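You operate a simulated robot arm through the tools that you are given. There is no shell and no other tool. Be economical: measure what you need, move in short steps, check, and stop when the job is done.

You run a simulated robot arm. Do the job below in one go: nothing can be reset, and whatever is moved stays where it is left.

JOB
Dust all six truffles with cocoa and cover the tray again.
Fine: lid on the red mat, shake the steel sieve over the tray, sieve back, lid seated; touch no truffle.

It is judged by the outcome, as a careful person would: the job done as asked, and still so three seconds after it is handed in. It fails if anything else is knocked over, pushed out of place, dropped, spilled or broken. A push-on lid holds only when it is set on centred and level and pressed home; a screw cap is set on level and turned clockwise until tight.

ROBOT AND FRAMES
A 6-joint arm with a two-finger parallel gripper, fixed in place. Base frame: the origin is at the foot of the arm, x ahead of it, y to its left, z up; the work surface is at about z = 860. Readings come in mm, rad, newtons and seconds.
With the tool pointing down near the work surface it reaches from about 260 to 680 mm from the base axis. Its first joint turns from -1.152 to 1.152 rad. Payload 2.9 kg.
The TCP is the grasp point between the finger pads, 30 mm short of the fingertips. In the tool frame z runs along the fingers and y along their closing line. The gripper opens to 110 mm. The fingers are 20 mm wide and 10 mm thick; the gripper's body (48 by 112 mm) begins 55 mm behind the TCP.
Orientation is told as [roll, pitch, yaw] about the base's x, y, z axes, in that order, counted from this pose: with the fingers straight down and closing along the base's y, the tool's x points along the base's -x, its y along +y and its z along -z.

CONTROLS
- The arm moves only by the tool servo_tool. Its argument "moves" is a list of rows, each a list of 7 numbers: the shift along the tool's x, y, z in mm, then the turn, a rotation vector about the tool's x, y, z in degrees, then the finger opening in mm, from 0 to 110. In form: [[dx, dy, dz, rx, ry, rz, claw], ...]. A call has 1 to 20 rows; each row is the pose to reach, as a shift and turn from the pose commanded when the call began, along the tool's axes at that moment. Rows are played at 5 a second. More than 50 mm and 0.15 rad between two rows, or a gripper value outside its range, and nothing of the call is played. Where a pose cannot be reached the arm comes as near as it can. A force on the tool above 40 N (or 10 N above the force at the start of the call, whichever is more), or a blocked arm, ends the call early, and 0.2 s more pass. Each finger travels about 108 mm/s and halts on what it meets, pressing with about 22 N; the grip force reading is that of the motor and also rises with nothing between the fingers. The clock runs only during rows and for 0.2 s after the last one: add rows that repeat a pose to give the fingers time. It gives the time, the measured TCP pose, the force on the tool (base axes), the opening and the grip force at its end, in the units of the frame above (readings bear some noise), and new pictures: "pictures" is both (left out), scene, wrist or none.
- Cameras (640 x 400 px; columns grow to the right, rows downward): "scene" is fixed at [66.3, 420.6, 1398.5]; the picture's right is [-0.87, -0.50, 0.00], its down [-0.22, 0.38, -0.90] and it looks along [0.45, -0.78, -0.44] (base axes); focal length 356 px, centre (320, 200). "wrist" rides on the gripper at [72, 17, -103] in the tool frame; the picture's right is [-0.23, 0.97, 0.00], its down [-0.76, -0.18, -0.62] and it looks along [-0.61, -0.14, 0.78] (tool axes); focal length 222 px, centre (320, 200). There is no depth. A picture from a camera that has moved, and an enlarged one, comes with that camera's place and axes in the base frame and with its lens.
- zoom(camera, box): a new picture of the part [left, top, right, bottom] of that camera's present view, enlarged. It takes no simulated time.
- close_job(): hands the job in; it is judged then, once.

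Go step by step. Nothing tells you positions but the pictures and the camera data: compare them with the known pose of the tool, close in by small moves and look again before you grip or let go. The budget is 120 turns and 200 pictures, counting those below and the enlarged ones. Unless the task says otherwise, let go and move clear before handing in, and close with one line.

The tools are called after "Request:" by a JSON object that holds its "api" and its "payload". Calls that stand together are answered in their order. servo_tool: Moves the arm, as the interface text tells. Its arguments: {"type":"object","properties":{"moves":{"type":"array","items":{"type":"array","items":{"type":"number"}}},"pictures":{"type":"string","enum":["both","scene","wrist","none"]}},"required":["moves"]} The other tools are called the same way: zoom (camera, box) takes an enlarged picture of a part of a camera's view; close_job () hands the job in.

At the start:

```text
time_s: 0.0
ee_pos: [434.2, -147.2, 1212.0]
ee_rot: [0.001, -0.001, 0.0]
force: [-1.0, -0.2, 0.4]
width: 109.9
finger_force: 0.0
```

scene: 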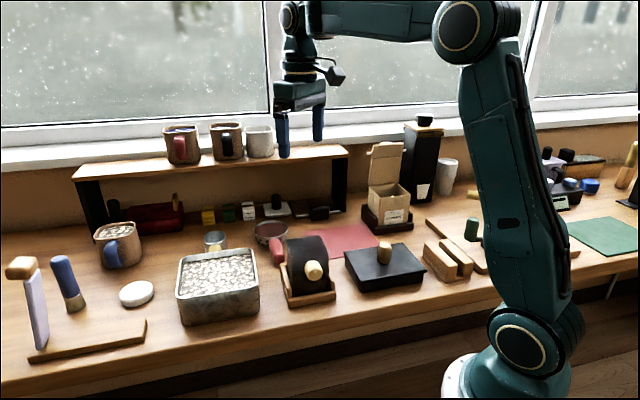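
wrist: 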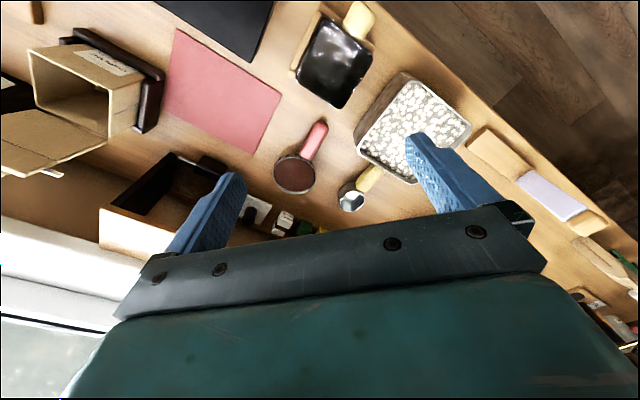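

I see a black lidded tray with a wooden knob, the red mat, and two round handled things (one red-handled, dark; one small, steel, with a yellow handle). I'll enlarge to tell them apart.

Request:
{"api": "zoom", "payload": {"camera": "scene", "box": [180, 200, 340, 300]}}

Request:
{"api": "zoom", "payload": {"camera": "scene", "box": [320, 200, 480, 300]}}

Request:
{"api": "zoom", "payload": {"camera": "wrist", "box": [160, 0, 480, 220]}}

```text
4.00 times, centred on (260, 250) of scene
camera zoom: at [66.3, 420.6, 1398.5], right [-0.87, -0.5, 0.0], down [-0.22, 0.38, -0.9], along [0.45, -0.78, -0.44], focal length 1425 px, centre (560, 0)
```

zoom: 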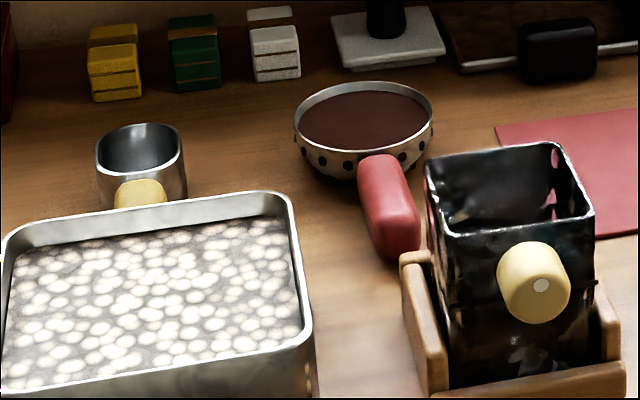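

```text
4.00 times, centred on (400, 250) of scene
camera zoom: at [66.3, 420.6, 1398.5], right [-0.87, -0.5, 0.0], down [-0.22, 0.38, -0.9], along [0.45, -0.78, -0.44], focal length 1425 px, centre (0, 0)
```

zoom: 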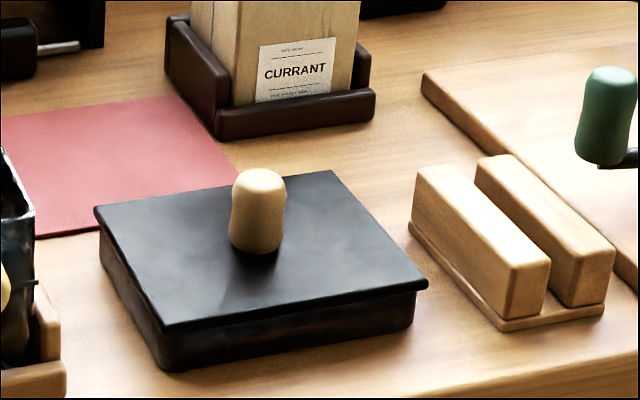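

```text
1.82 times, centred on (320, 110) of wrist
camera zoom: at [362.0, -129.6, 1316.4], right [0.23, 0.97, 0.0], down [0.76, -0.18, 0.62], along [0.61, -0.14, -0.78], focal length 404 px, centre (320, 364)
```

zoom: 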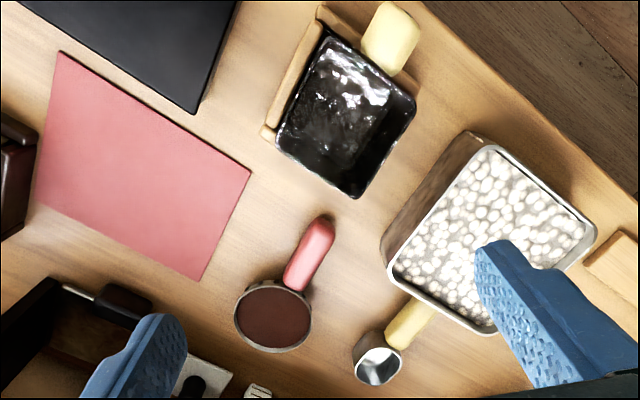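

The perforated red-handled bowl holding cocoa is the sieve (around 610,-248). The lid is centred near (282,-254) and turned 45°, and the mat is near (438,-343). I'll move above the knob with the tool yawed -45° and look again.

Request:
{"api": "servo_tool", "payload": {"moves": [[19, -13.4, 19, 0, 0, 5.625, 110], [38, -26.8, 38, 0, 0, 11.25, 110], [57, -40.2, 57, 0, 0, 16.875, 110], [76, -53.6, 76, 0, 0, 22.5, 110], [95, -67, 95, 0, 0, 28.125, 110], [114, -80.4, 114, 0, 0, 33.75, 110], [133, -93.8, 133, 0, 0, 39.375, 110], [152, -107, 152, 0, 0, 45, 70], [152, -107, 152, 0, 0, 45, 70], [152, -107, 152, 0, 0, 45, 70]]}}

```text
time_s: 2.2
ee_pos: [282.2, -254.4, 1060.9]
ee_rot: [0.001, 0.0, -0.788]
force: [-0.2, 0.4, -1.3]
width: 70.0
finger_force: 0.0
camera wrist: at [242.3, -190.3, 1164.4], right [0.85, 0.53, 0.0], down [0.41, -0.66, 0.62], along [0.33, -0.53, -0.78], focal length 222 px, centre (320, 200)
```

scene: 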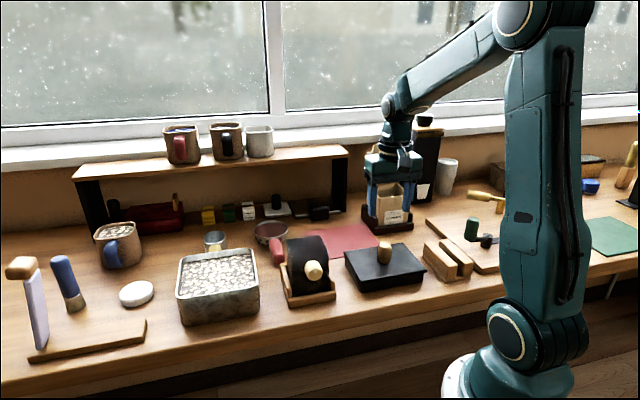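
wrist: 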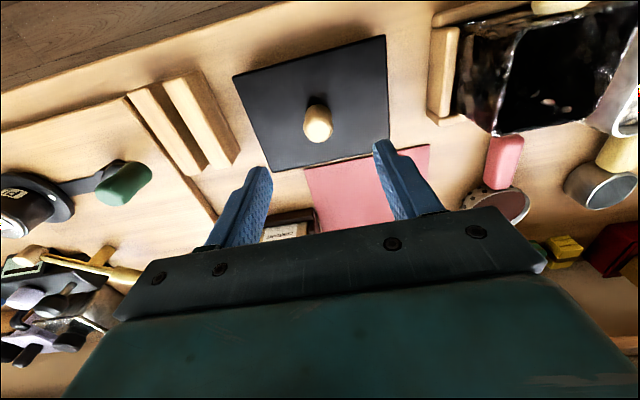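

The lid knob sits just below the tool. I'll lower to just above it, correct slightly, and look again.

Request:
{"api": "servo_tool", "payload": {"moves": [[-3, 0, 25, 0, 0, 0, 70], [-3, 0, 50, 0, 0, 0, 70], [-3, 0, 72, 0, 0, 0, 70], [-3, 0, 72, 0, 0, 0, 70]]}}

Request:
{"api": "zoom", "payload": {"camera": "scene", "box": [320, 180, 480, 280]}}

```text
time_s: 3.2
ee_pos: [283.8, -256.8, 988.2]
ee_rot: [0.002, -0.002, -0.784]
force: [-0.2, 0.4, 0.1]
width: 70.2
finger_force: 0.0
camera wrist: at [244.7, -192.0, 1092.9], right [0.85, 0.53, 0.0], down [0.41, -0.66, 0.62], along [0.33, -0.53, -0.78], focal length 222 px, centre (320, 200)
```

scene: 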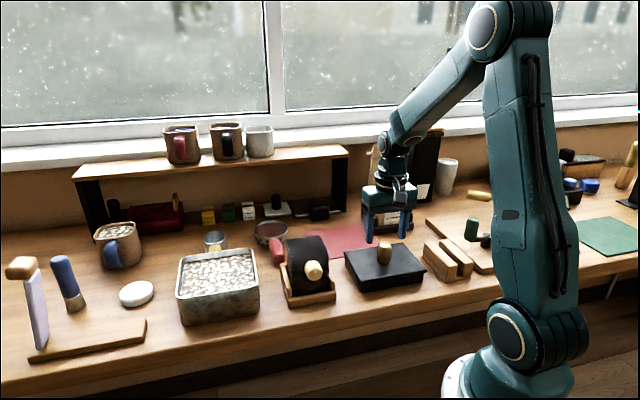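
wrist: 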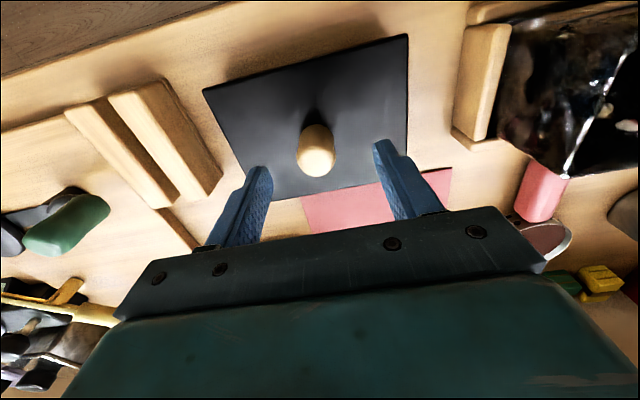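

```text
4.00 times, centred on (400, 230) of scene
camera zoom: at [66.3, 420.6, 1398.5], right [-0.87, -0.5, 0.0], down [-0.22, 0.38, -0.9], along [0.45, -0.78, -0.44], focal length 1425 px, centre (0, 80)
```

zoom: 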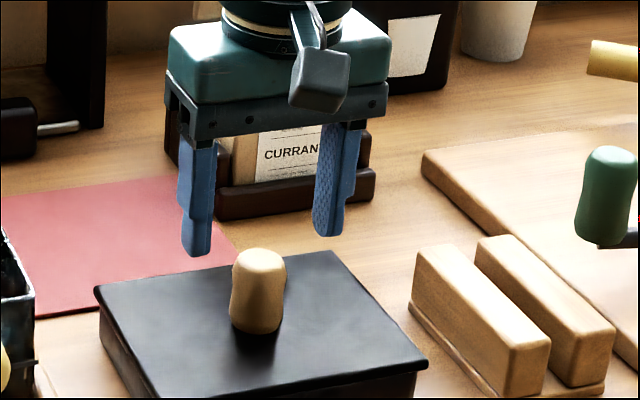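

The knob is centred between the fingers to within about 2 mm. I'll descend to grip height and close.

Request:
{"api": "servo_tool", "payload": {"moves": [[-1.5, -1, 20, 0, 0, 0, 70], [-1.5, -1, 40, 0, 0, 0, 70], [-1.5, -1, 51, 0, 0, 0, 70], [-1.5, -1, 51, 0, 0, 0, 50], [-1.5, -1, 51, 0, 0, 0, 35], [-1.5, -1, 51, 0, 0, 0, 20], [-1.5, -1, 51, 0, 0, 0, 20], [-1.5, -1, 51, 0, 0, 0, 20]]}}

Request:
{"api": "zoom", "payload": {"camera": "scene", "box": [320, 200, 480, 300]}}

```text
time_s: 5.0
ee_pos: [283.6, -257.7, 938.5]
ee_rot: [-0.006, 0.001, -0.788]
force: [-12.5, -13.5, 2.6]
width: 31.2
finger_force: 21.7
camera wrist: at [244.1, -194.3, 1042.6], right [0.85, 0.52, 0.0], down [0.41, -0.66, 0.62], along [0.33, -0.53, -0.78], focal length 222 px, centre (320, 200)
```

scene: 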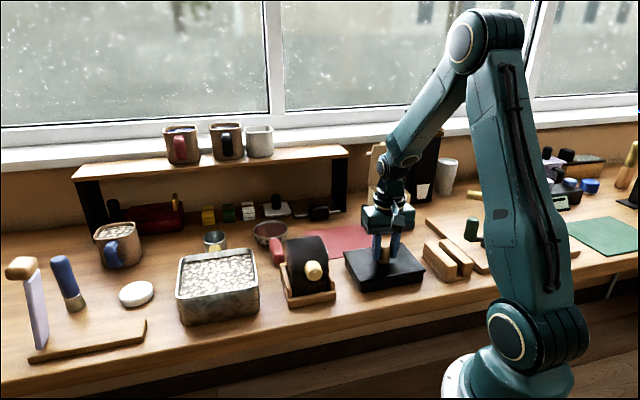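
wrist: 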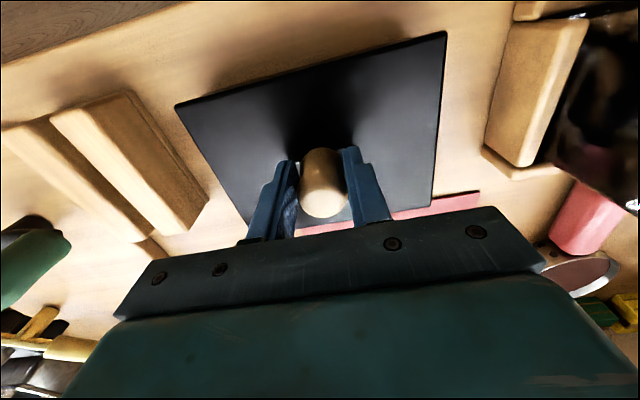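

```text
4.00 times, centred on (400, 250) of scene
camera zoom: at [66.0, 420.3, 1398.6], right [-0.87, -0.5, 0.0], down [-0.22, 0.38, -0.9], along [0.45, -0.78, -0.44], focal length 1425 px, centre (0, 0)
```

zoom: 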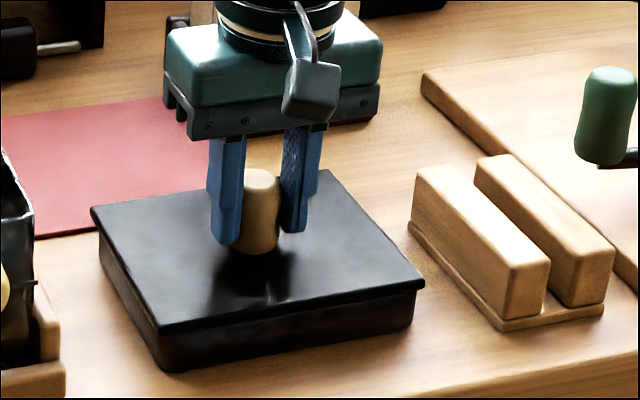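

The knob is gripped (31 mm), but there is a side load of about 18 N along the closing line, so I sit slightly too far along +y of the tool. I'll relieve that before lifting.

Request:
{"api": "servo_tool", "payload": {"moves": [[0, -1, 0, 0, 0, 0, 20], [0, -2, 0, 0, 0, 0, 20], [0, -2, 0, 0, 0, 0, 20]], "pictures": "none"}}

```text
time_s: 5.8
ee_pos: [283.4, -258.7, 938.0]
ee_rot: [-0.002, 0.002, -0.784]
force: [-12.0, -6.6, 7.8]
width: 30.9
finger_force: 21.8
```

The side load is falling, so I'll ease a bit further.

Request:
{"api": "servo_tool", "payload": {"moves": [[0, -1, 0, 0, 0, 0, 20], [0, -2, 0, 0, 0, 0, 20], [0, -2, 0, 0, 0, 0, 20]], "pictures": "none"}}

```text
time_s: 6.6
ee_pos: [281.4, -260.2, 937.5]
ee_rot: [0.002, -0.003, -0.783]
force: [0.3, 1.1, 1.7]
width: 31.2
finger_force: 21.7
```

The load is now near zero, so this is the seating pose: commanded about (281.8, -260.9, 937). I'll lift the lid straight up.

Request:
{"api": "servo_tool", "payload": {"moves": [[0, 0, -3, 0, 0, 0, 20], [0, 0, -6, 0, 0, 0, 20], [0, 0, -10, 0, 0, 0, 20], [0, 0, -16, 0, 0, 0, 20], [0, 0, -26, 0, 0, 0, 20], [0, 0, -40, 0, 0, 0, 20], [0, 0, -60, 0, 0, 0, 20], [0, 0, -80, 0, 0, 0, 20], [0, 0, -80, 0, 0, 0, 20]]}}

Request:
{"api": "zoom", "payload": {"camera": "scene", "box": [320, 180, 480, 300]}}

```text
time_s: 8.6
ee_pos: [281.7, -261.6, 1017.5]
ee_rot: [0.0, 0.001, -0.785]
force: [0.2, -0.2, -0.5]
width: 31.1
finger_force: 22.1
camera wrist: at [242.7, -197.8, 1121.3], right [0.85, 0.53, 0.0], down [0.41, -0.66, 0.62], along [0.33, -0.53, -0.78], focal length 222 px, centre (320, 200)
```

scene: 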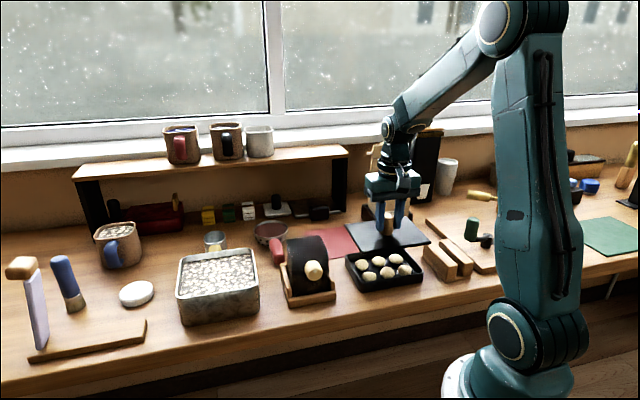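
wrist: 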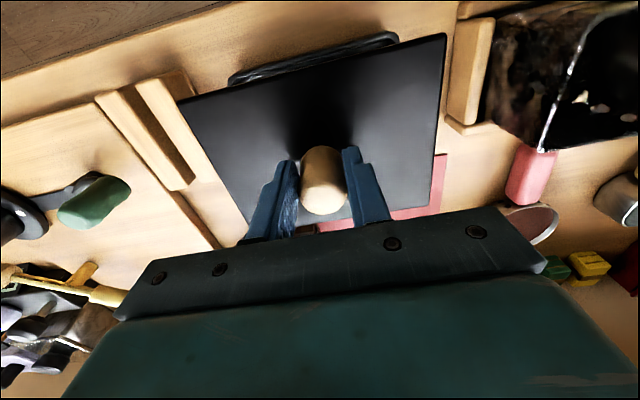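

```text
3.33 times, centred on (400, 240) of scene
camera zoom: at [66.3, 420.6, 1398.5], right [-0.87, -0.5, 0.0], down [-0.22, 0.38, -0.9], along [0.45, -0.78, -0.44], focal length 1188 px, centre (53, 67)
```

zoom: 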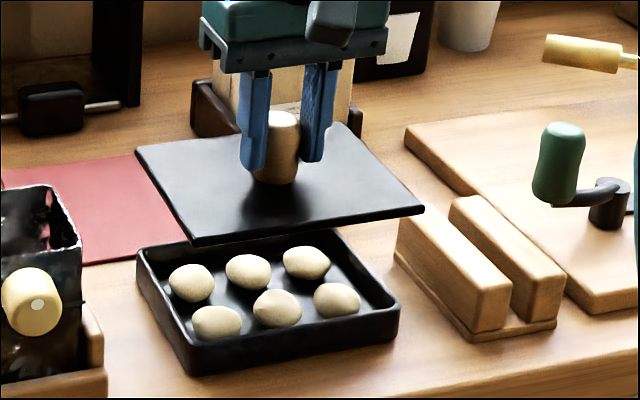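

The lid is up and six truffles show in the tray. I'll shift sideways first to clear the currant box, then move over the mat.

Request:
{"api": "servo_tool", "payload": {"moves": [[0, 20, 0, 0, 0, 0, 20], [0, 40, 0, 0, 0, 0, 20], [0, 54, 0, 0, 0, 0, 20], [-20, 54, 0, 0, 0, 0, 20], [-45, 54, 0, 0, 0, 0, 20], [-70, 54, 0, 0, 0, 0, 20], [-95, 54, 0, 0, 0, 0, 20], [-120, 54, 0, 0, 0, 0, 20], [-145, 54, 0, 0, 0, 0, 20], [-168, 54, 0, 0, 0, 0, 20], [-168, 54, 0, 0, 0, 0, 20]]}}

Request:
{"api": "zoom", "payload": {"camera": "scene", "box": [280, 160, 440, 280]}}

```text
time_s: 11.0
ee_pos: [438.8, -341.1, 1017.0]
ee_rot: [0.0, 0.0, -0.785]
force: [0.2, 0.3, -1.9]
width: 31.1
finger_force: 22.1
camera wrist: at [399.4, -277.4, 1122.2], right [0.85, 0.53, 0.0], down [0.41, -0.66, 0.62], along [0.33, -0.53, -0.78], focal length 222 px, centre (320, 200)
```

scene: 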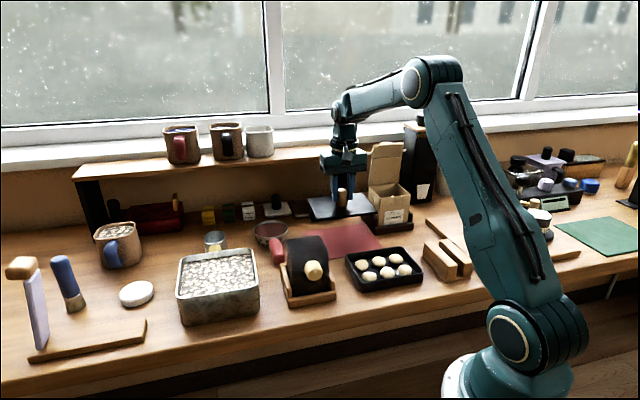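
wrist: 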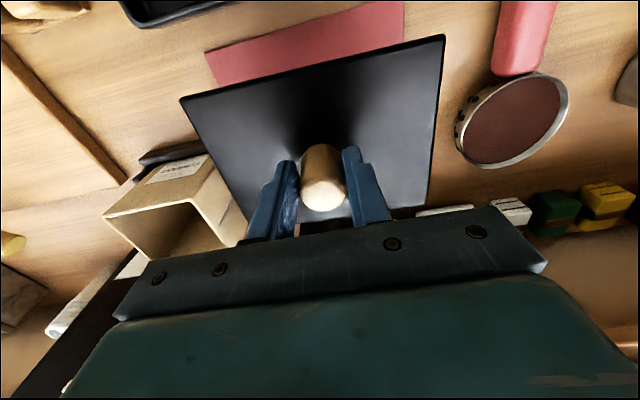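

```text
3.33 times, centred on (360, 220) of scene
camera zoom: at [66.3, 420.6, 1398.5], right [-0.87, -0.5, 0.0], down [-0.22, 0.38, -0.9], along [0.45, -0.78, -0.44], focal length 1188 px, centre (187, 133)
```

zoom: 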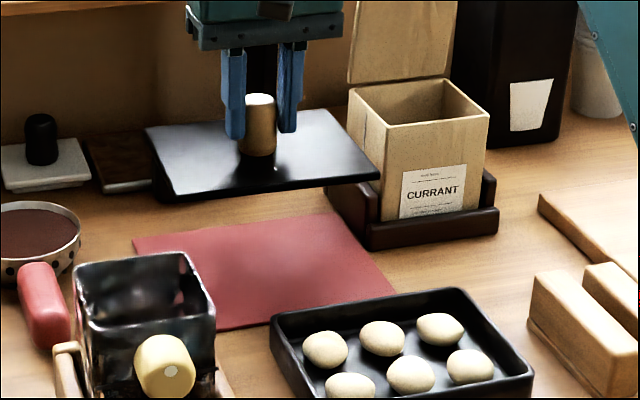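

The lid hangs over the mat with margin all round. I'll lower toward the mat and check the gap.

Request:
{"api": "servo_tool", "payload": {"moves": [[0, 0, 20, 0, 0, 0, 20], [0, 0, 40, 0, 0, 0, 20], [0, 0, 60, 0, 0, 0, 20], [0, 0, 75, 0, 0, 0, 20], [0, 0, 88, 0, 0, 0, 20], [0, 0, 88, 0, 0, 0, 20]], "pictures": "none"}}

Request:
{"api": "zoom", "payload": {"camera": "scene", "box": [280, 180, 400, 270]}}

```text
time_s: 12.4
ee_pos: [439.2, -339.3, 927.9]
ee_rot: [-0.001, 0.0, -0.786]
force: [-0.4, -0.3, -0.5]
width: 31.2
finger_force: 22.4
```

```text
4.44 times, centred on (340, 225) of scene
camera zoom: at [66.3, 420.6, 1398.5], right [-0.87, -0.5, 0.0], down [-0.22, 0.38, -0.9], along [0.45, -0.78, -0.44], focal length 1584 px, centre (231, 89)
```

zoom: 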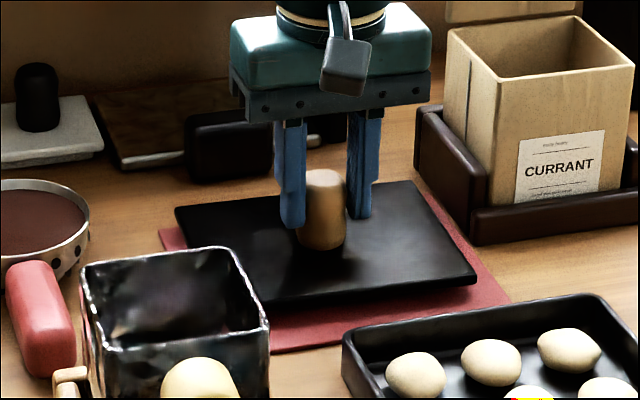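

There is still a gap. I'll lower in 2 mm steps and watch the force.

Request:
{"api": "servo_tool", "payload": {"moves": [[0, 0, 2, 0, 0, 0, 20], [0, 0, 4, 0, 0, 0, 20], [0, 0, 6, 0, 0, 0, 20], [0, 0, 8, 0, 0, 0, 20], [0, 0, 10, 0, 0, 0, 20], [0, 0, 12, 0, 0, 0, 20]], "pictures": "none"}}

Request:
{"api": "zoom", "payload": {"camera": "scene", "box": [280, 180, 400, 270]}}

```text
time_s: 13.8
ee_pos: [440.0, -340.4, 918.3]
ee_rot: [-0.002, -0.005, -0.786]
force: [1.6, -1.6, 13.9]
width: 31.1
finger_force: 22.2
```

```text
4.44 times, centred on (340, 225) of scene
camera zoom: at [66.2, 420.7, 1398.5], right [-0.87, -0.5, 0.0], down [-0.22, 0.38, -0.9], along [0.45, -0.78, -0.44], focal length 1584 px, centre (231, 89)
```

zoom: 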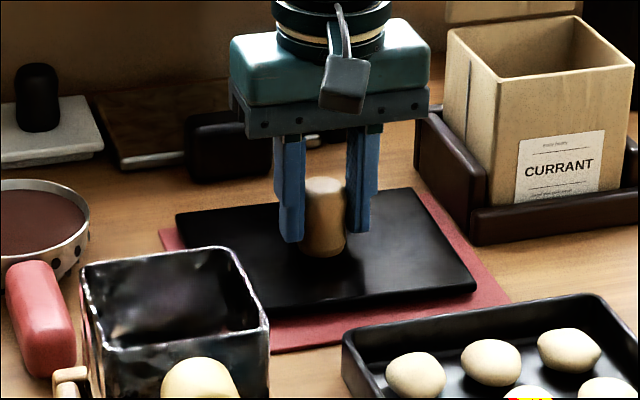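

The lid rests on the mat (14 N contact at z≈918). I'll release it, rise, and look.

Request:
{"api": "servo_tool", "payload": {"moves": [[0, 0, -1.5, 0, 0, 0, 20], [0, 0, -1.5, 0, 0, 0, 40], [0, 0, -1.5, 0, 0, 0, 60], [0, 0, -1.5, 0, 0, 0, 60], [0, 0, -20, 0, 0, 0, 60], [0, 0, -50, 0, 0, 0, 60], [0, 0, -90, 0, 0, 0, 60], [0, 0, -130, 0, 0, 0, 60], [0, 0, -130, 0, 0, 0, 60]]}}

Request:
{"api": "zoom", "payload": {"camera": "wrist", "box": [180, 0, 500, 200]}}

```text
time_s: 15.8
ee_pos: [440.9, -343.9, 1045.9]
ee_rot: [0.0, -0.001, -0.785]
force: [-0.7, -0.5, 0.6]
width: 60.1
finger_force: 0.1
camera wrist: at [401.5, -280.1, 1151.2], right [0.85, 0.53, 0.0], down [0.41, -0.66, 0.62], along [0.33, -0.53, -0.78], focal length 222 px, centre (320, 200)
```

scene: 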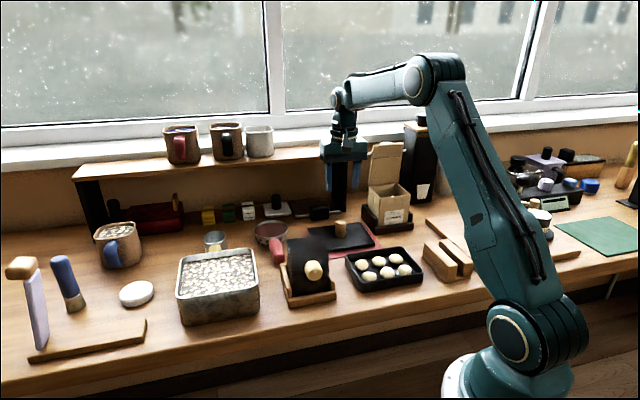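
wrist: 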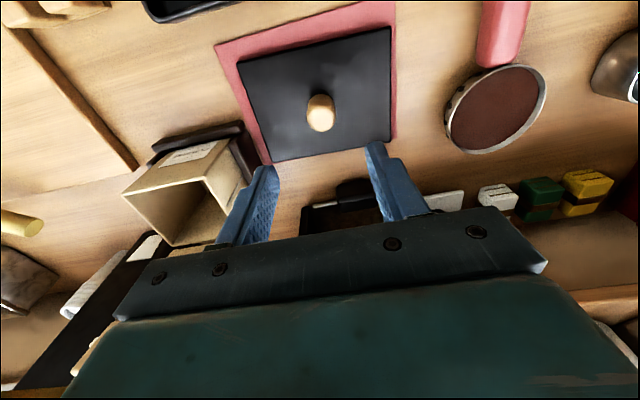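

```text
2.00 times, centred on (340, 100) of wrist
camera zoom: at [401.5, -280.1, 1151.2], right [0.85, 0.53, 0.0], down [0.41, -0.66, 0.62], along [0.33, -0.53, -0.78], focal length 444 px, centre (280, 400)
```

zoom: 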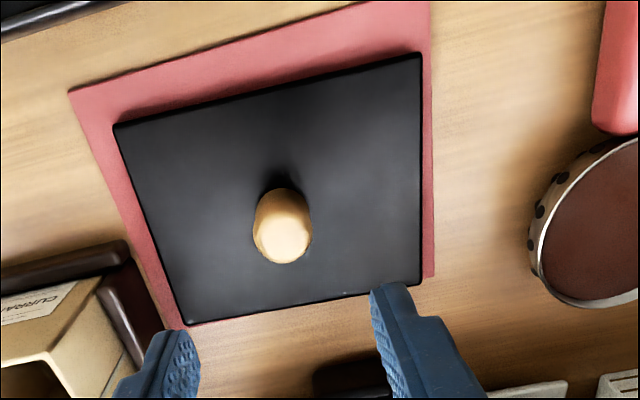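

The lid sits fully on the mat. Next I'll move above the sieve's red handle, keeping high, and look.

Request:
{"api": "servo_tool", "payload": {"moves": [[5, 25, 0, 0, 0, 0, 70], [10, 50, 0, 0, 0, 0, 70], [15, 75, 0, 0, 0, 0, 70], [20, 100, 0, 0, 0, 0, 70], [24, 125, 0, 0, 0, 0, 70], [28, 150, 0, 0, 0, 0, 70], [32, 170, 0, 0, 0, 0, 70], [34, 186, 0, 0, 0, 0, 70], [34, 186, 0, 0, 0, 0, 70]]}}

Request:
{"api": "zoom", "payload": {"camera": "wrist", "box": [180, 0, 500, 220]}}

```text
time_s: 17.8
ee_pos: [546.7, -184.6, 1047.0]
ee_rot: [0.0, 0.001, -0.785]
force: [-0.2, 0.2, 0.0]
width: 70.1
finger_force: 0.0
camera wrist: at [507.6, -121.1, 1150.8], right [0.85, 0.53, 0.0], down [0.41, -0.66, 0.62], along [0.33, -0.53, -0.78], focal length 222 px, centre (320, 200)
```

scene: 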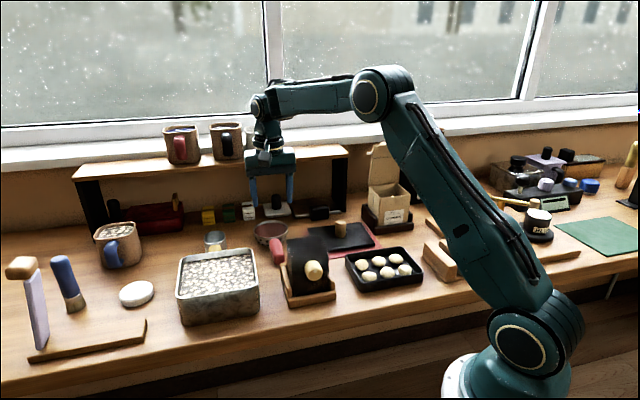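
wrist: 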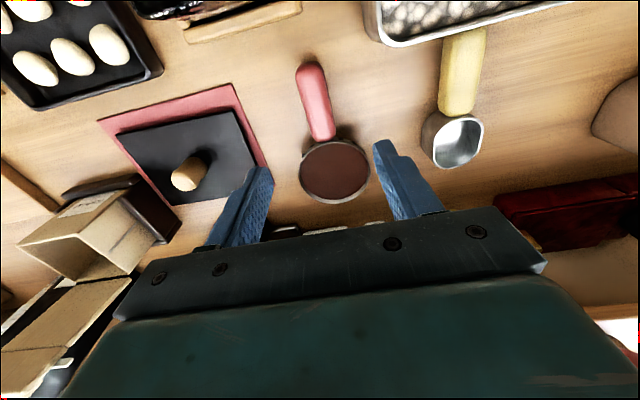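

```text
1.82 times, centred on (340, 110) of wrist
camera zoom: at [507.6, -121.1, 1150.8], right [0.85, 0.53, 0.0], down [0.41, -0.66, 0.62], along [0.33, -0.53, -0.78], focal length 404 px, centre (284, 364)
```

zoom: 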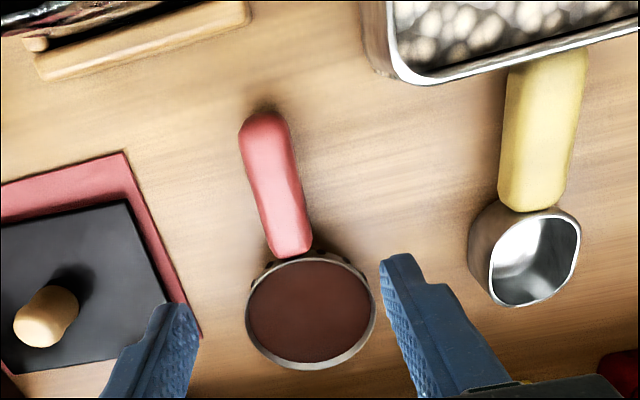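

The handle runs along my tool x axis at s≈253, with the bowl centred near (609,-246). I'll line up near the bowl end of the handle and descend part-way.

Request:
{"api": "servo_tool", "payload": {"moves": [[-10, -3, 20, 0, 0, 0, 64], [-20, -3, 45, 0, 0, 0, 64], [-20, -3, 70, 0, 0, 0, 64], [-20, -3, 95, 0, 0, 0, 64], [-20, -3, 105, 0, 0, 0, 64], [-20, -3, 105, 0, 0, 0, 64]]}}

Request:
{"api": "zoom", "payload": {"camera": "scene", "box": [220, 180, 340, 270]}}

```text
time_s: 19.2
ee_pos: [558.9, -202.0, 941.6]
ee_rot: [0.0, -0.002, -0.785]
force: [-0.2, 0.2, 0.3]
width: 64.1
finger_force: 0.0
camera wrist: at [520.0, -138.0, 1045.8], right [0.85, 0.53, 0.0], down [0.41, -0.66, 0.62], along [0.33, -0.53, -0.78], focal length 222 px, centre (320, 200)
```

scene: 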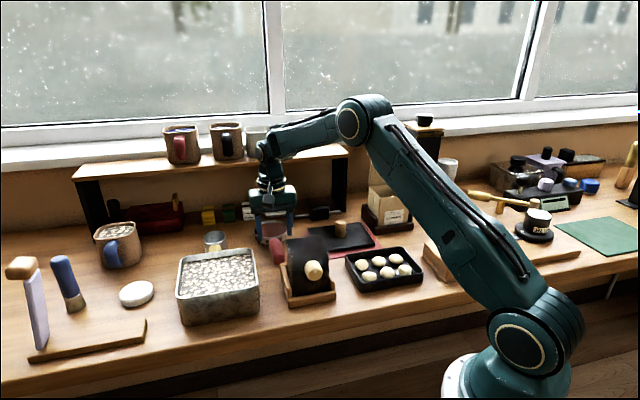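
wrist: 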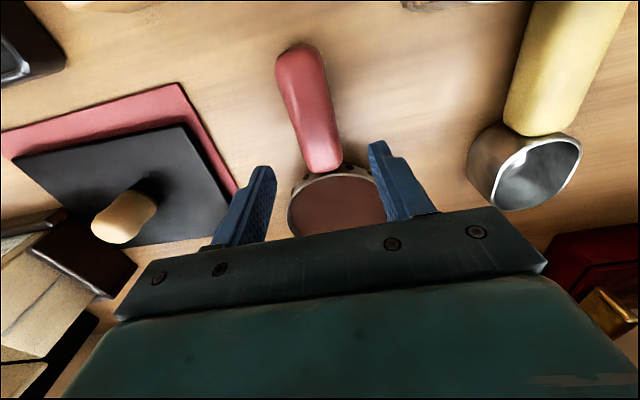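

```text
4.44 times, centred on (280, 225) of scene
camera zoom: at [66.3, 420.6, 1398.5], right [-0.87, -0.5, 0.0], down [-0.22, 0.38, -0.9], along [0.45, -0.78, -0.44], focal length 1584 px, centre (498, 89)
```

zoom: 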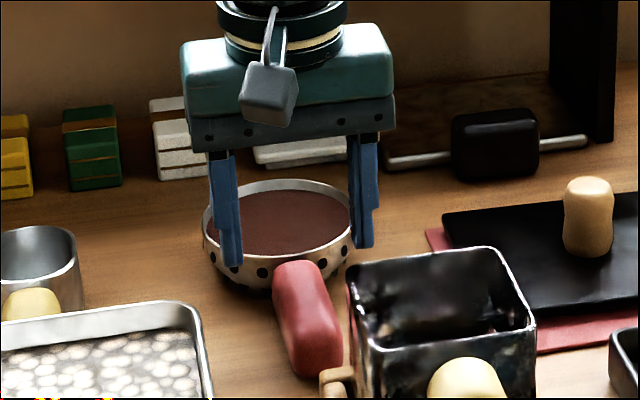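

The handle is centred between the fingers. I'll descend to z≈898 and close gently.

Request:
{"api": "servo_tool", "payload": {"moves": [[0, 0, 15, 0, 0, 0, 64], [0, 0, 30, 0, 0, 0, 64], [0, 0, 40, 0, 0, 0, 64], [0, 0, 44, 0, 0, 0, 64], [0, 0, 44, 0, 0, 0, 50], [0, 0, 44, 0, 0, 0, 40], [0, 0, 44, 0, 0, 0, 30], [0, 0, 44, 0, 0, 0, 20], [0, 0, 44, 0, 0, 0, 15], [0, 0, 44, 0, 0, 0, 15]]}}

Request:
{"api": "zoom", "payload": {"camera": "scene", "box": [220, 180, 340, 270]}}

```text
time_s: 21.4
ee_pos: [559.4, -202.2, 897.4]
ee_rot: [-0.002, -0.002, -0.786]
force: [-1.1, 0.4, -0.3]
width: 29.9
finger_force: 21.9
camera wrist: at [519.6, -139.1, 1002.9], right [0.85, 0.53, 0.0], down [0.41, -0.66, 0.62], along [0.33, -0.53, -0.78], focal length 222 px, centre (320, 200)
```

scene: 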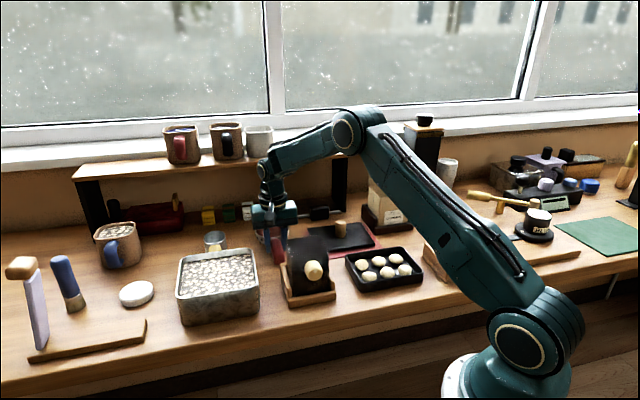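
wrist: 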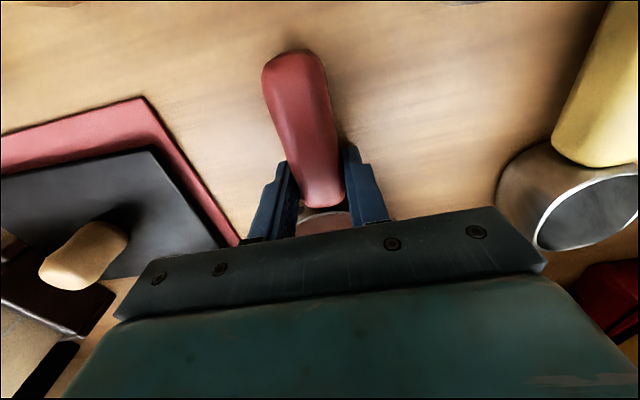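

```text
4.44 times, centred on (280, 225) of scene
camera zoom: at [66.3, 420.6, 1398.5], right [-0.87, -0.5, 0.0], down [-0.22, 0.38, -0.9], along [0.45, -0.78, -0.44], focal length 1584 px, centre (498, 89)
```

zoom: 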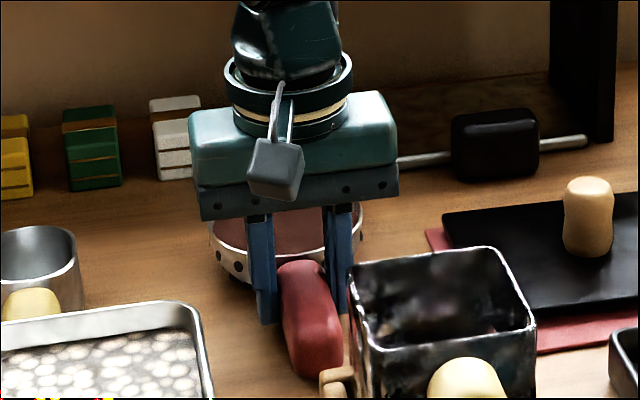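

The handle is gripped without side load at (559.4,-202.2,897.4), which I'll use as the return pose. I'll lift slowly and check that the bowl stays level.

Request:
{"api": "servo_tool", "payload": {"moves": [[0, 0, -2, 0, 0, 0, 15], [0, 0, -5, 0, 0, 0, 15], [0, 0, -9, 0, 0, 0, 15], [0, 0, -14, 0, 0, 0, 15], [0, 0, -20, 0, 0, 0, 15], [0, 0, -28, 0, 0, 0, 15], [0, 0, -36, 0, 0, 0, 15], [0, 0, -40, 0, 0, 0, 15], [0, 0, -40, 0, 0, 0, 15]]}}

Request:
{"api": "zoom", "payload": {"camera": "scene", "box": [220, 180, 340, 270]}}

```text
time_s: 23.4
ee_pos: [559.5, -200.9, 939.6]
ee_rot: [0.001, 0.002, -0.786]
force: [-0.2, -0.8, -2.5]
width: 30.0
finger_force: 22.3
camera wrist: at [519.5, -137.8, 1042.9], right [0.85, 0.53, 0.0], down [0.41, -0.66, 0.62], along [0.33, -0.53, -0.78], focal length 222 px, centre (320, 200)
```

scene: 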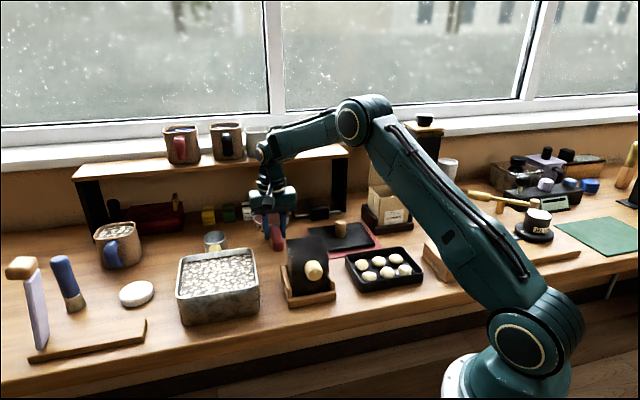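
wrist: 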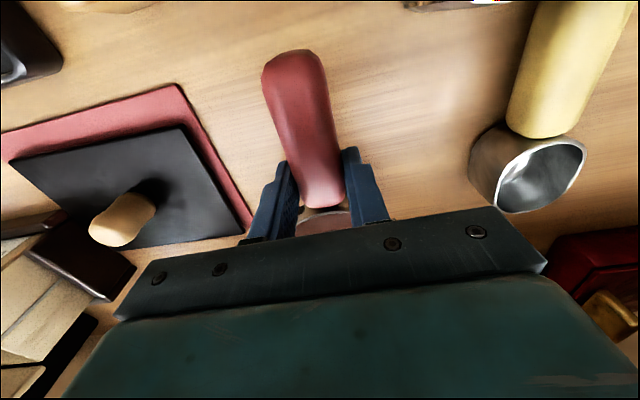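

```text
4.44 times, centred on (280, 225) of scene
camera zoom: at [66.3, 420.6, 1398.5], right [-0.87, -0.5, 0.0], down [-0.22, 0.38, -0.9], along [0.45, -0.78, -0.44], focal length 1584 px, centre (498, 89)
```

zoom: 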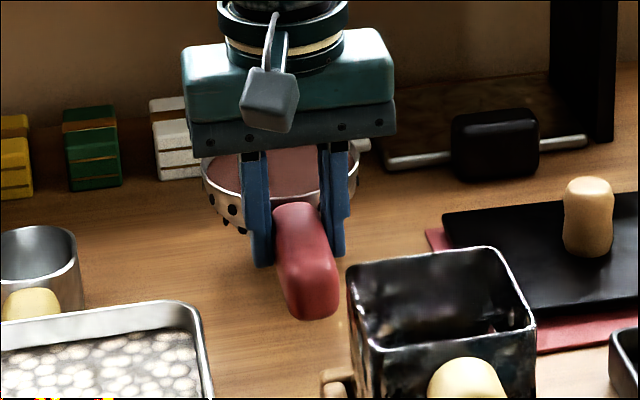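

The sieve hangs level and there is no sign of spilling. I'll raise it gently and start across, well clear of the other objects.

Request:
{"api": "servo_tool", "payload": {"moves": [[0, 0, -8, 0, 0, 0, 15], [0, 0, -20, 0, 0, 0, 15], [0, 0, -34, 0, 0, 0, 15], [0, 0, -48, 0, 0, 0, 15], [0, 0, -62, 0, 0, 0, 15], [0, 0, -76, 0, 0, 0, 15], [0, 0, -88, 0, 0, 0, 15], [0, -6, -96, 0, 0, 0, 15], [0, -16, -100, 0, 0, 0, 15], [0, -30, -100, 0, 0, 0, 15], [0, -45, -100, 0, 0, 0, 15], [0, -60, -100, 0, 0, 0, 15], [0, -75, -100, 0, 0, 0, 15], [0, -90, -100, 0, 0, 0, 15], [0, -105, -100, 0, 0, 0, 15], [0, -120, -100, 0, 0, 0, 15], [0, -134, -100, 0, 0, 0, 15], [0, -144, -100, 0, 0, 0, 15], [0, -150, -100, 0, 0, 0, 15], [0, -150, -100, 0, 0, 0, 15]], "pictures": "scene"}}

```text
time_s: 27.6
ee_pos: [453.9, -309.1, 1037.7]
ee_rot: [0.0, 0.0, -0.786]
force: [0.3, -0.6, -2.5]
width: 29.8
finger_force: 21.7
```

scene: 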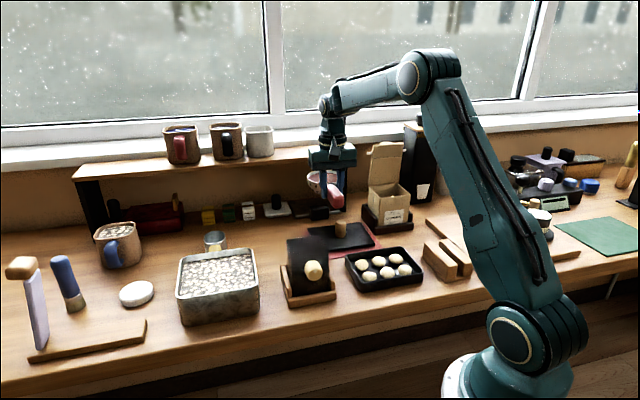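

All level. I'll bring it back toward the tray in small steps.

Request:
{"api": "servo_tool", "payload": {"moves": [[5, 0, 0, 0, 0, 0, 15], [15, 0, 0, 0, 0, 0, 15], [29, -2, 0, 0, 0, 0, 15], [43, -6, 0, 0, 0, 0, 15], [57, -11, 0, 0, 0, 0, 15], [71, -17, 0, 0, 0, 0, 15], [85, -23, 0, 0, 0, 0, 15], [99, -30, 0, 0, 0, 0, 15], [113, -37, 0, 0, 0, 0, 15], [127, -44, 0, 0, 0, 0, 15], [141, -51, 0, 0, 0, 0, 15], [155, -58, 0, 0, 0, 0, 15], [169, -65, 0, 0, 0, 0, 15], [183, -72, 0, 0, 0, 0, 15], [196, -78, 0, 0, 0, 0, 15], [208, -83, 0, 0, 0, 0, 15], [217, -87, 0, 0, 0, 0, 15], [222, -90, 0, 0, 0, 0, 15], [223, -90, 0, 0, 0, 0, 15], [223, -90, 0, 0, 0, 0, 15]]}}

Request:
{"api": "zoom", "payload": {"camera": "scene", "box": [320, 160, 480, 300]}}

```text
time_s: 31.8
ee_pos: [231.9, -213.5, 1038.7]
ee_rot: [0.001, -0.001, -0.785]
force: [-0.1, 1.0, -1.5]
width: 29.9
finger_force: 22.3
camera wrist: at [192.2, -150.3, 1142.6], right [0.85, 0.53, 0.0], down [0.41, -0.66, 0.62], along [0.33, -0.53, -0.78], focal length 222 px, centre (320, 200)
```

scene: 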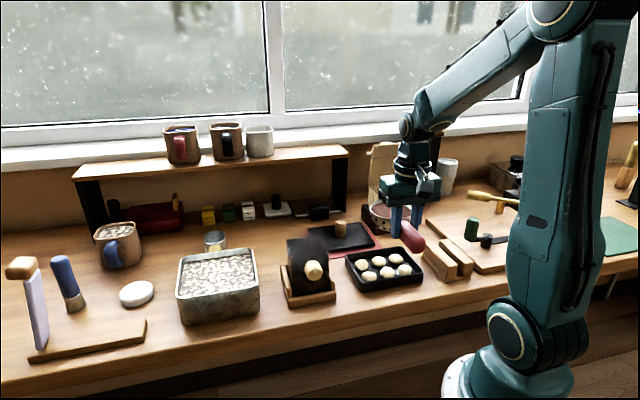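
wrist: 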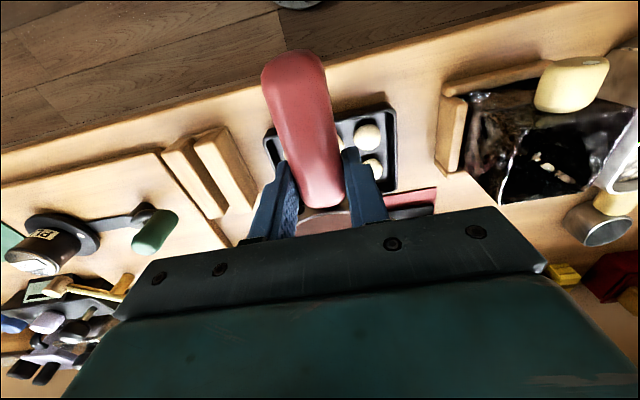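

```text
2.86 times, centred on (400, 230) of scene
camera zoom: at [66.3, 420.6, 1398.5], right [-0.87, -0.5, 0.0], down [-0.22, 0.38, -0.9], along [0.45, -0.78, -0.44], focal length 1018 px, centre (91, 114)
```

zoom: 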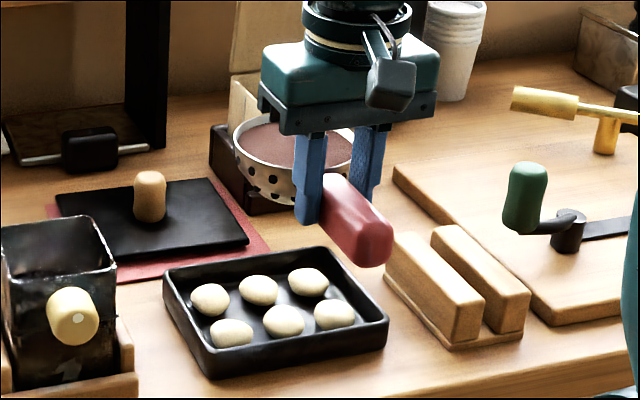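

The bowl is over the tray centre, and the truffles form a 3×2 grid around s≈17, n≈382. I'll lower to about 35 mm above them and check.

Request:
{"api": "servo_tool", "payload": {"moves": [[-1, 1, 6, 0, 0, 0, 15], [-2, 1, 18, 0, 0, 0, 15], [-2, 1, 31, 0, 0, 0, 15], [-2, 1, 44, 0, 0, 0, 15], [-2, 1, 57, 0, 0, 0, 15], [-2, 1, 67, 0, 0, 0, 15], [-2, 1, 73, 0, 0, 0, 15], [-2, 1, 73, 0, 0, 0, 15]]}}

Request:
{"api": "zoom", "payload": {"camera": "scene", "box": [330, 190, 470, 300]}}

```text
time_s: 33.6
ee_pos: [233.2, -214.7, 963.8]
ee_rot: [0.0, 0.001, -0.786]
force: [-0.1, -0.6, -3.1]
width: 29.8
finger_force: 22.1
camera wrist: at [193.6, -150.8, 1069.6], right [0.85, 0.53, 0.0], down [0.41, -0.66, 0.62], along [0.33, -0.53, -0.78], focal length 222 px, centre (320, 200)
```

scene: 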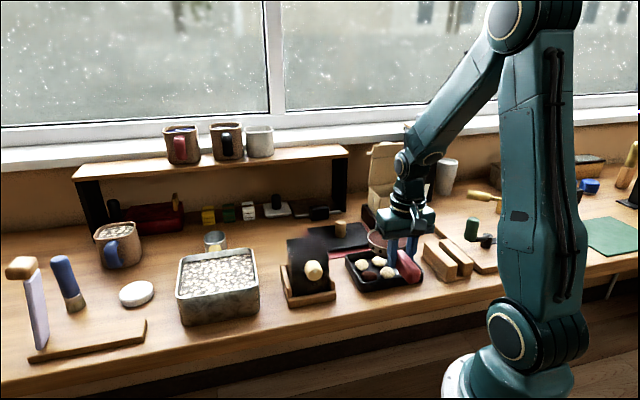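
wrist: 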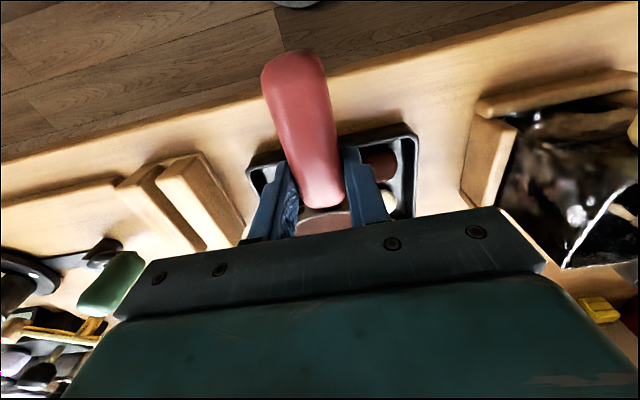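

```text
3.64 times, centred on (400, 245) of scene
camera zoom: at [66.3, 420.6, 1398.5], right [-0.87, -0.5, 0.0], down [-0.22, 0.38, -0.9], along [0.45, -0.78, -0.44], focal length 1296 px, centre (29, 36)
```

zoom: 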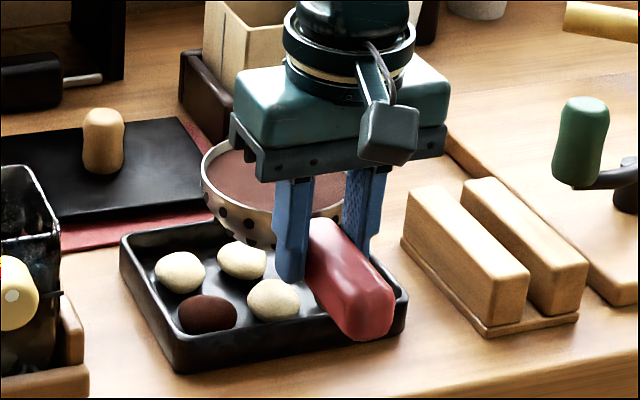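

One truffle is already dusted. I'll shake gently side to side over the tray and see which ones take cocoa.

Request:
{"api": "servo_tool", "payload": {"moves": [[0, 10, 0, 0, 0, 0, 15], [0, -10, 0, 0, 0, 0, 15], [0, 10, 0, 0, 0, 0, 15], [0, -10, 0, 0, 0, 0, 15], [0, 10, 0, 0, 0, 0, 15], [0, -10, 0, 0, 0, 0, 15], [0, 0, 0, 0, 0, 0, 15]]}}

Request:
{"api": "zoom", "payload": {"camera": "scene", "box": [330, 190, 470, 300]}}

```text
time_s: 35.2
ee_pos: [234.8, -213.6, 964.1]
ee_rot: [0.0, 0.001, -0.784]
force: [0.5, 0.0, -1.9]
width: 30.2
finger_force: 21.7
camera wrist: at [194.9, -150.3, 1068.9], right [0.85, 0.53, 0.0], down [0.41, -0.66, 0.62], along [0.33, -0.53, -0.78], focal length 222 px, centre (320, 200)
```

scene: 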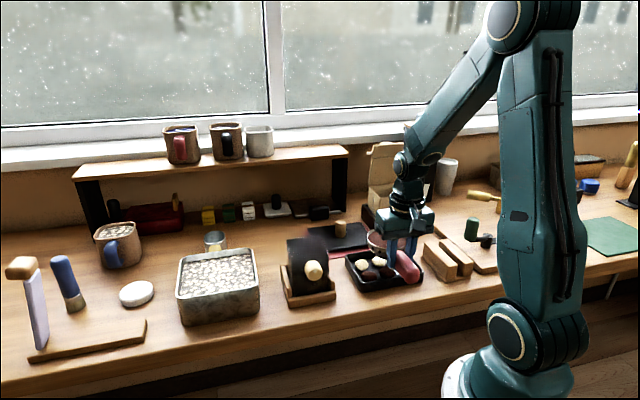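
wrist: 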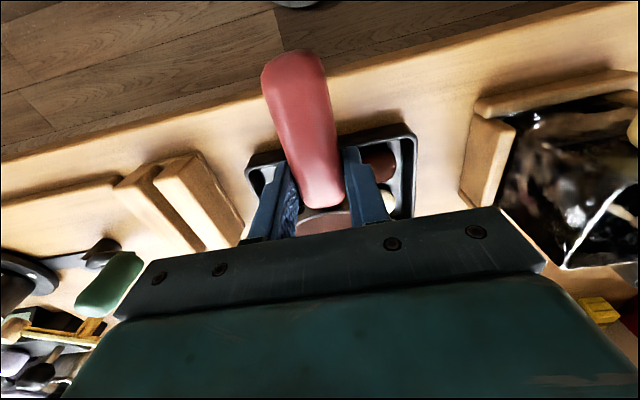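

```text
3.64 times, centred on (400, 245) of scene
camera zoom: at [66.3, 420.6, 1398.5], right [-0.87, -0.5, 0.0], down [-0.22, 0.38, -0.9], along [0.45, -0.78, -0.44], focal length 1296 px, centre (29, 36)
```

zoom: 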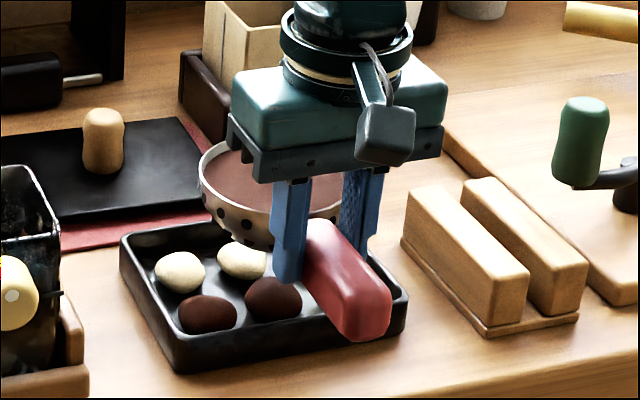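

A second near-row truffle is now dusted. I'll shake again, sweeping a little wider while staying within the tray.

Request:
{"api": "servo_tool", "payload": {"moves": [[0, 12, 0, 0, 0, 0, 15], [0, -12, 0, 0, 0, 0, 15], [0, 12, 0, 0, 0, 0, 15], [0, -12, 0, 0, 0, 0, 15], [0, 12, 0, 0, 0, 0, 15], [0, -12, 0, 0, 0, 0, 15], [0, 12, 0, 0, 0, 0, 15], [0, -12, 0, 0, 0, 0, 15], [0, 12, 0, 0, 0, 0, 15], [0, -12, 0, 0, 0, 0, 15], [0, 0, 0, 0, 0, 0, 15]], "pictures": "none"}}

Request:
{"api": "zoom", "payload": {"camera": "scene", "box": [330, 190, 470, 300]}}

```text
time_s: 37.6
ee_pos: [233.5, -215.7, 965.1]
ee_rot: [-0.001, 0.001, -0.786]
force: [0.1, -1.1, -2.1]
width: 30.0
finger_force: 21.6
```

```text
3.64 times, centred on (400, 245) of scene
camera zoom: at [66.3, 420.6, 1398.5], right [-0.87, -0.5, 0.0], down [-0.22, 0.38, -0.9], along [0.45, -0.78, -0.44], focal length 1296 px, centre (29, 36)
```

zoom: 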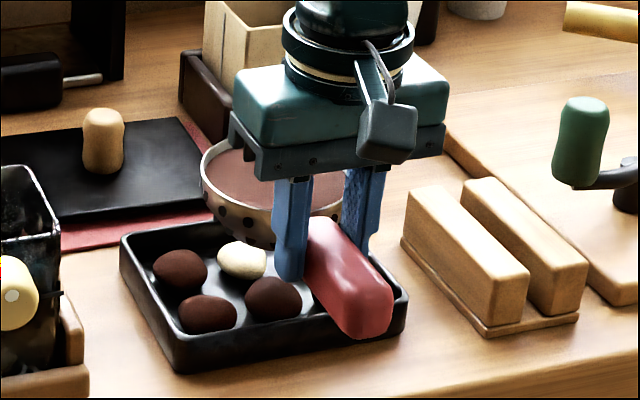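

It is progressing, so it appears to be sequential with the shaking. I'll continue.

Request:
{"api": "servo_tool", "payload": {"moves": [[0, 12, 0, 0, 0, 0, 15], [0, -12, 0, 0, 0, 0, 15], [0, 12, 0, 0, 0, 0, 15], [0, -12, 0, 0, 0, 0, 15], [0, 12, 0, 0, 0, 0, 15], [0, -12, 0, 0, 0, 0, 15], [0, 12, 0, 0, 0, 0, 15], [0, -12, 0, 0, 0, 0, 15], [0, 12, 0, 0, 0, 0, 15], [0, -12, 0, 0, 0, 0, 15], [0, 0, 0, 0, 0, 0, 15]], "pictures": "wrist"}}

Request:
{"api": "zoom", "payload": {"camera": "scene", "box": [330, 190, 470, 300]}}

```text
time_s: 40.0
ee_pos: [232.2, -214.7, 963.7]
ee_rot: [0.0, 0.001, -0.785]
force: [0.6, -0.8, -2.5]
width: 29.6
finger_force: 22.0
camera wrist: at [193.2, -151.9, 1068.5], right [0.85, 0.53, 0.0], down [0.41, -0.66, 0.62], along [0.33, -0.53, -0.78], focal length 222 px, centre (320, 200)
```

wrist: 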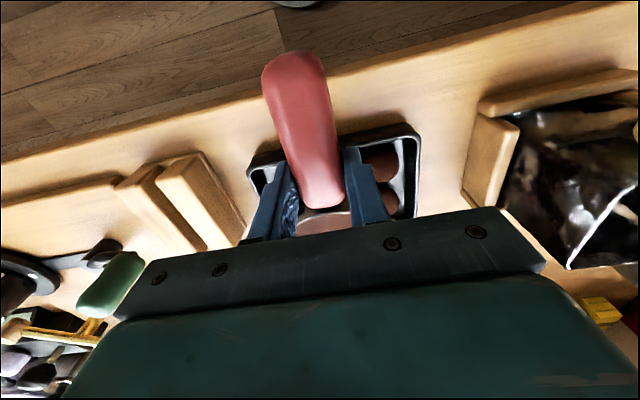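

```text
3.64 times, centred on (400, 245) of scene
camera zoom: at [66.3, 420.6, 1398.5], right [-0.87, -0.5, 0.0], down [-0.22, 0.38, -0.9], along [0.45, -0.78, -0.44], focal length 1296 px, centre (29, 36)
```

zoom: 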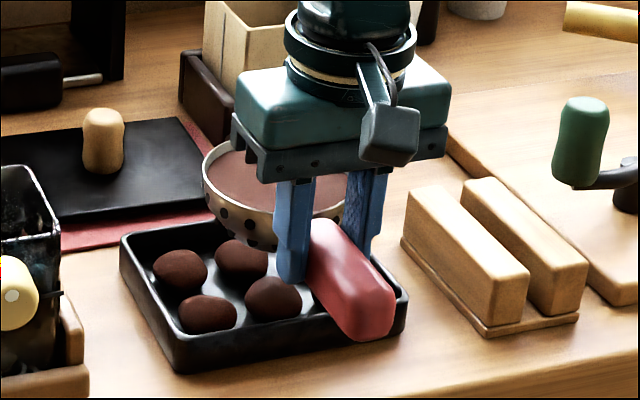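

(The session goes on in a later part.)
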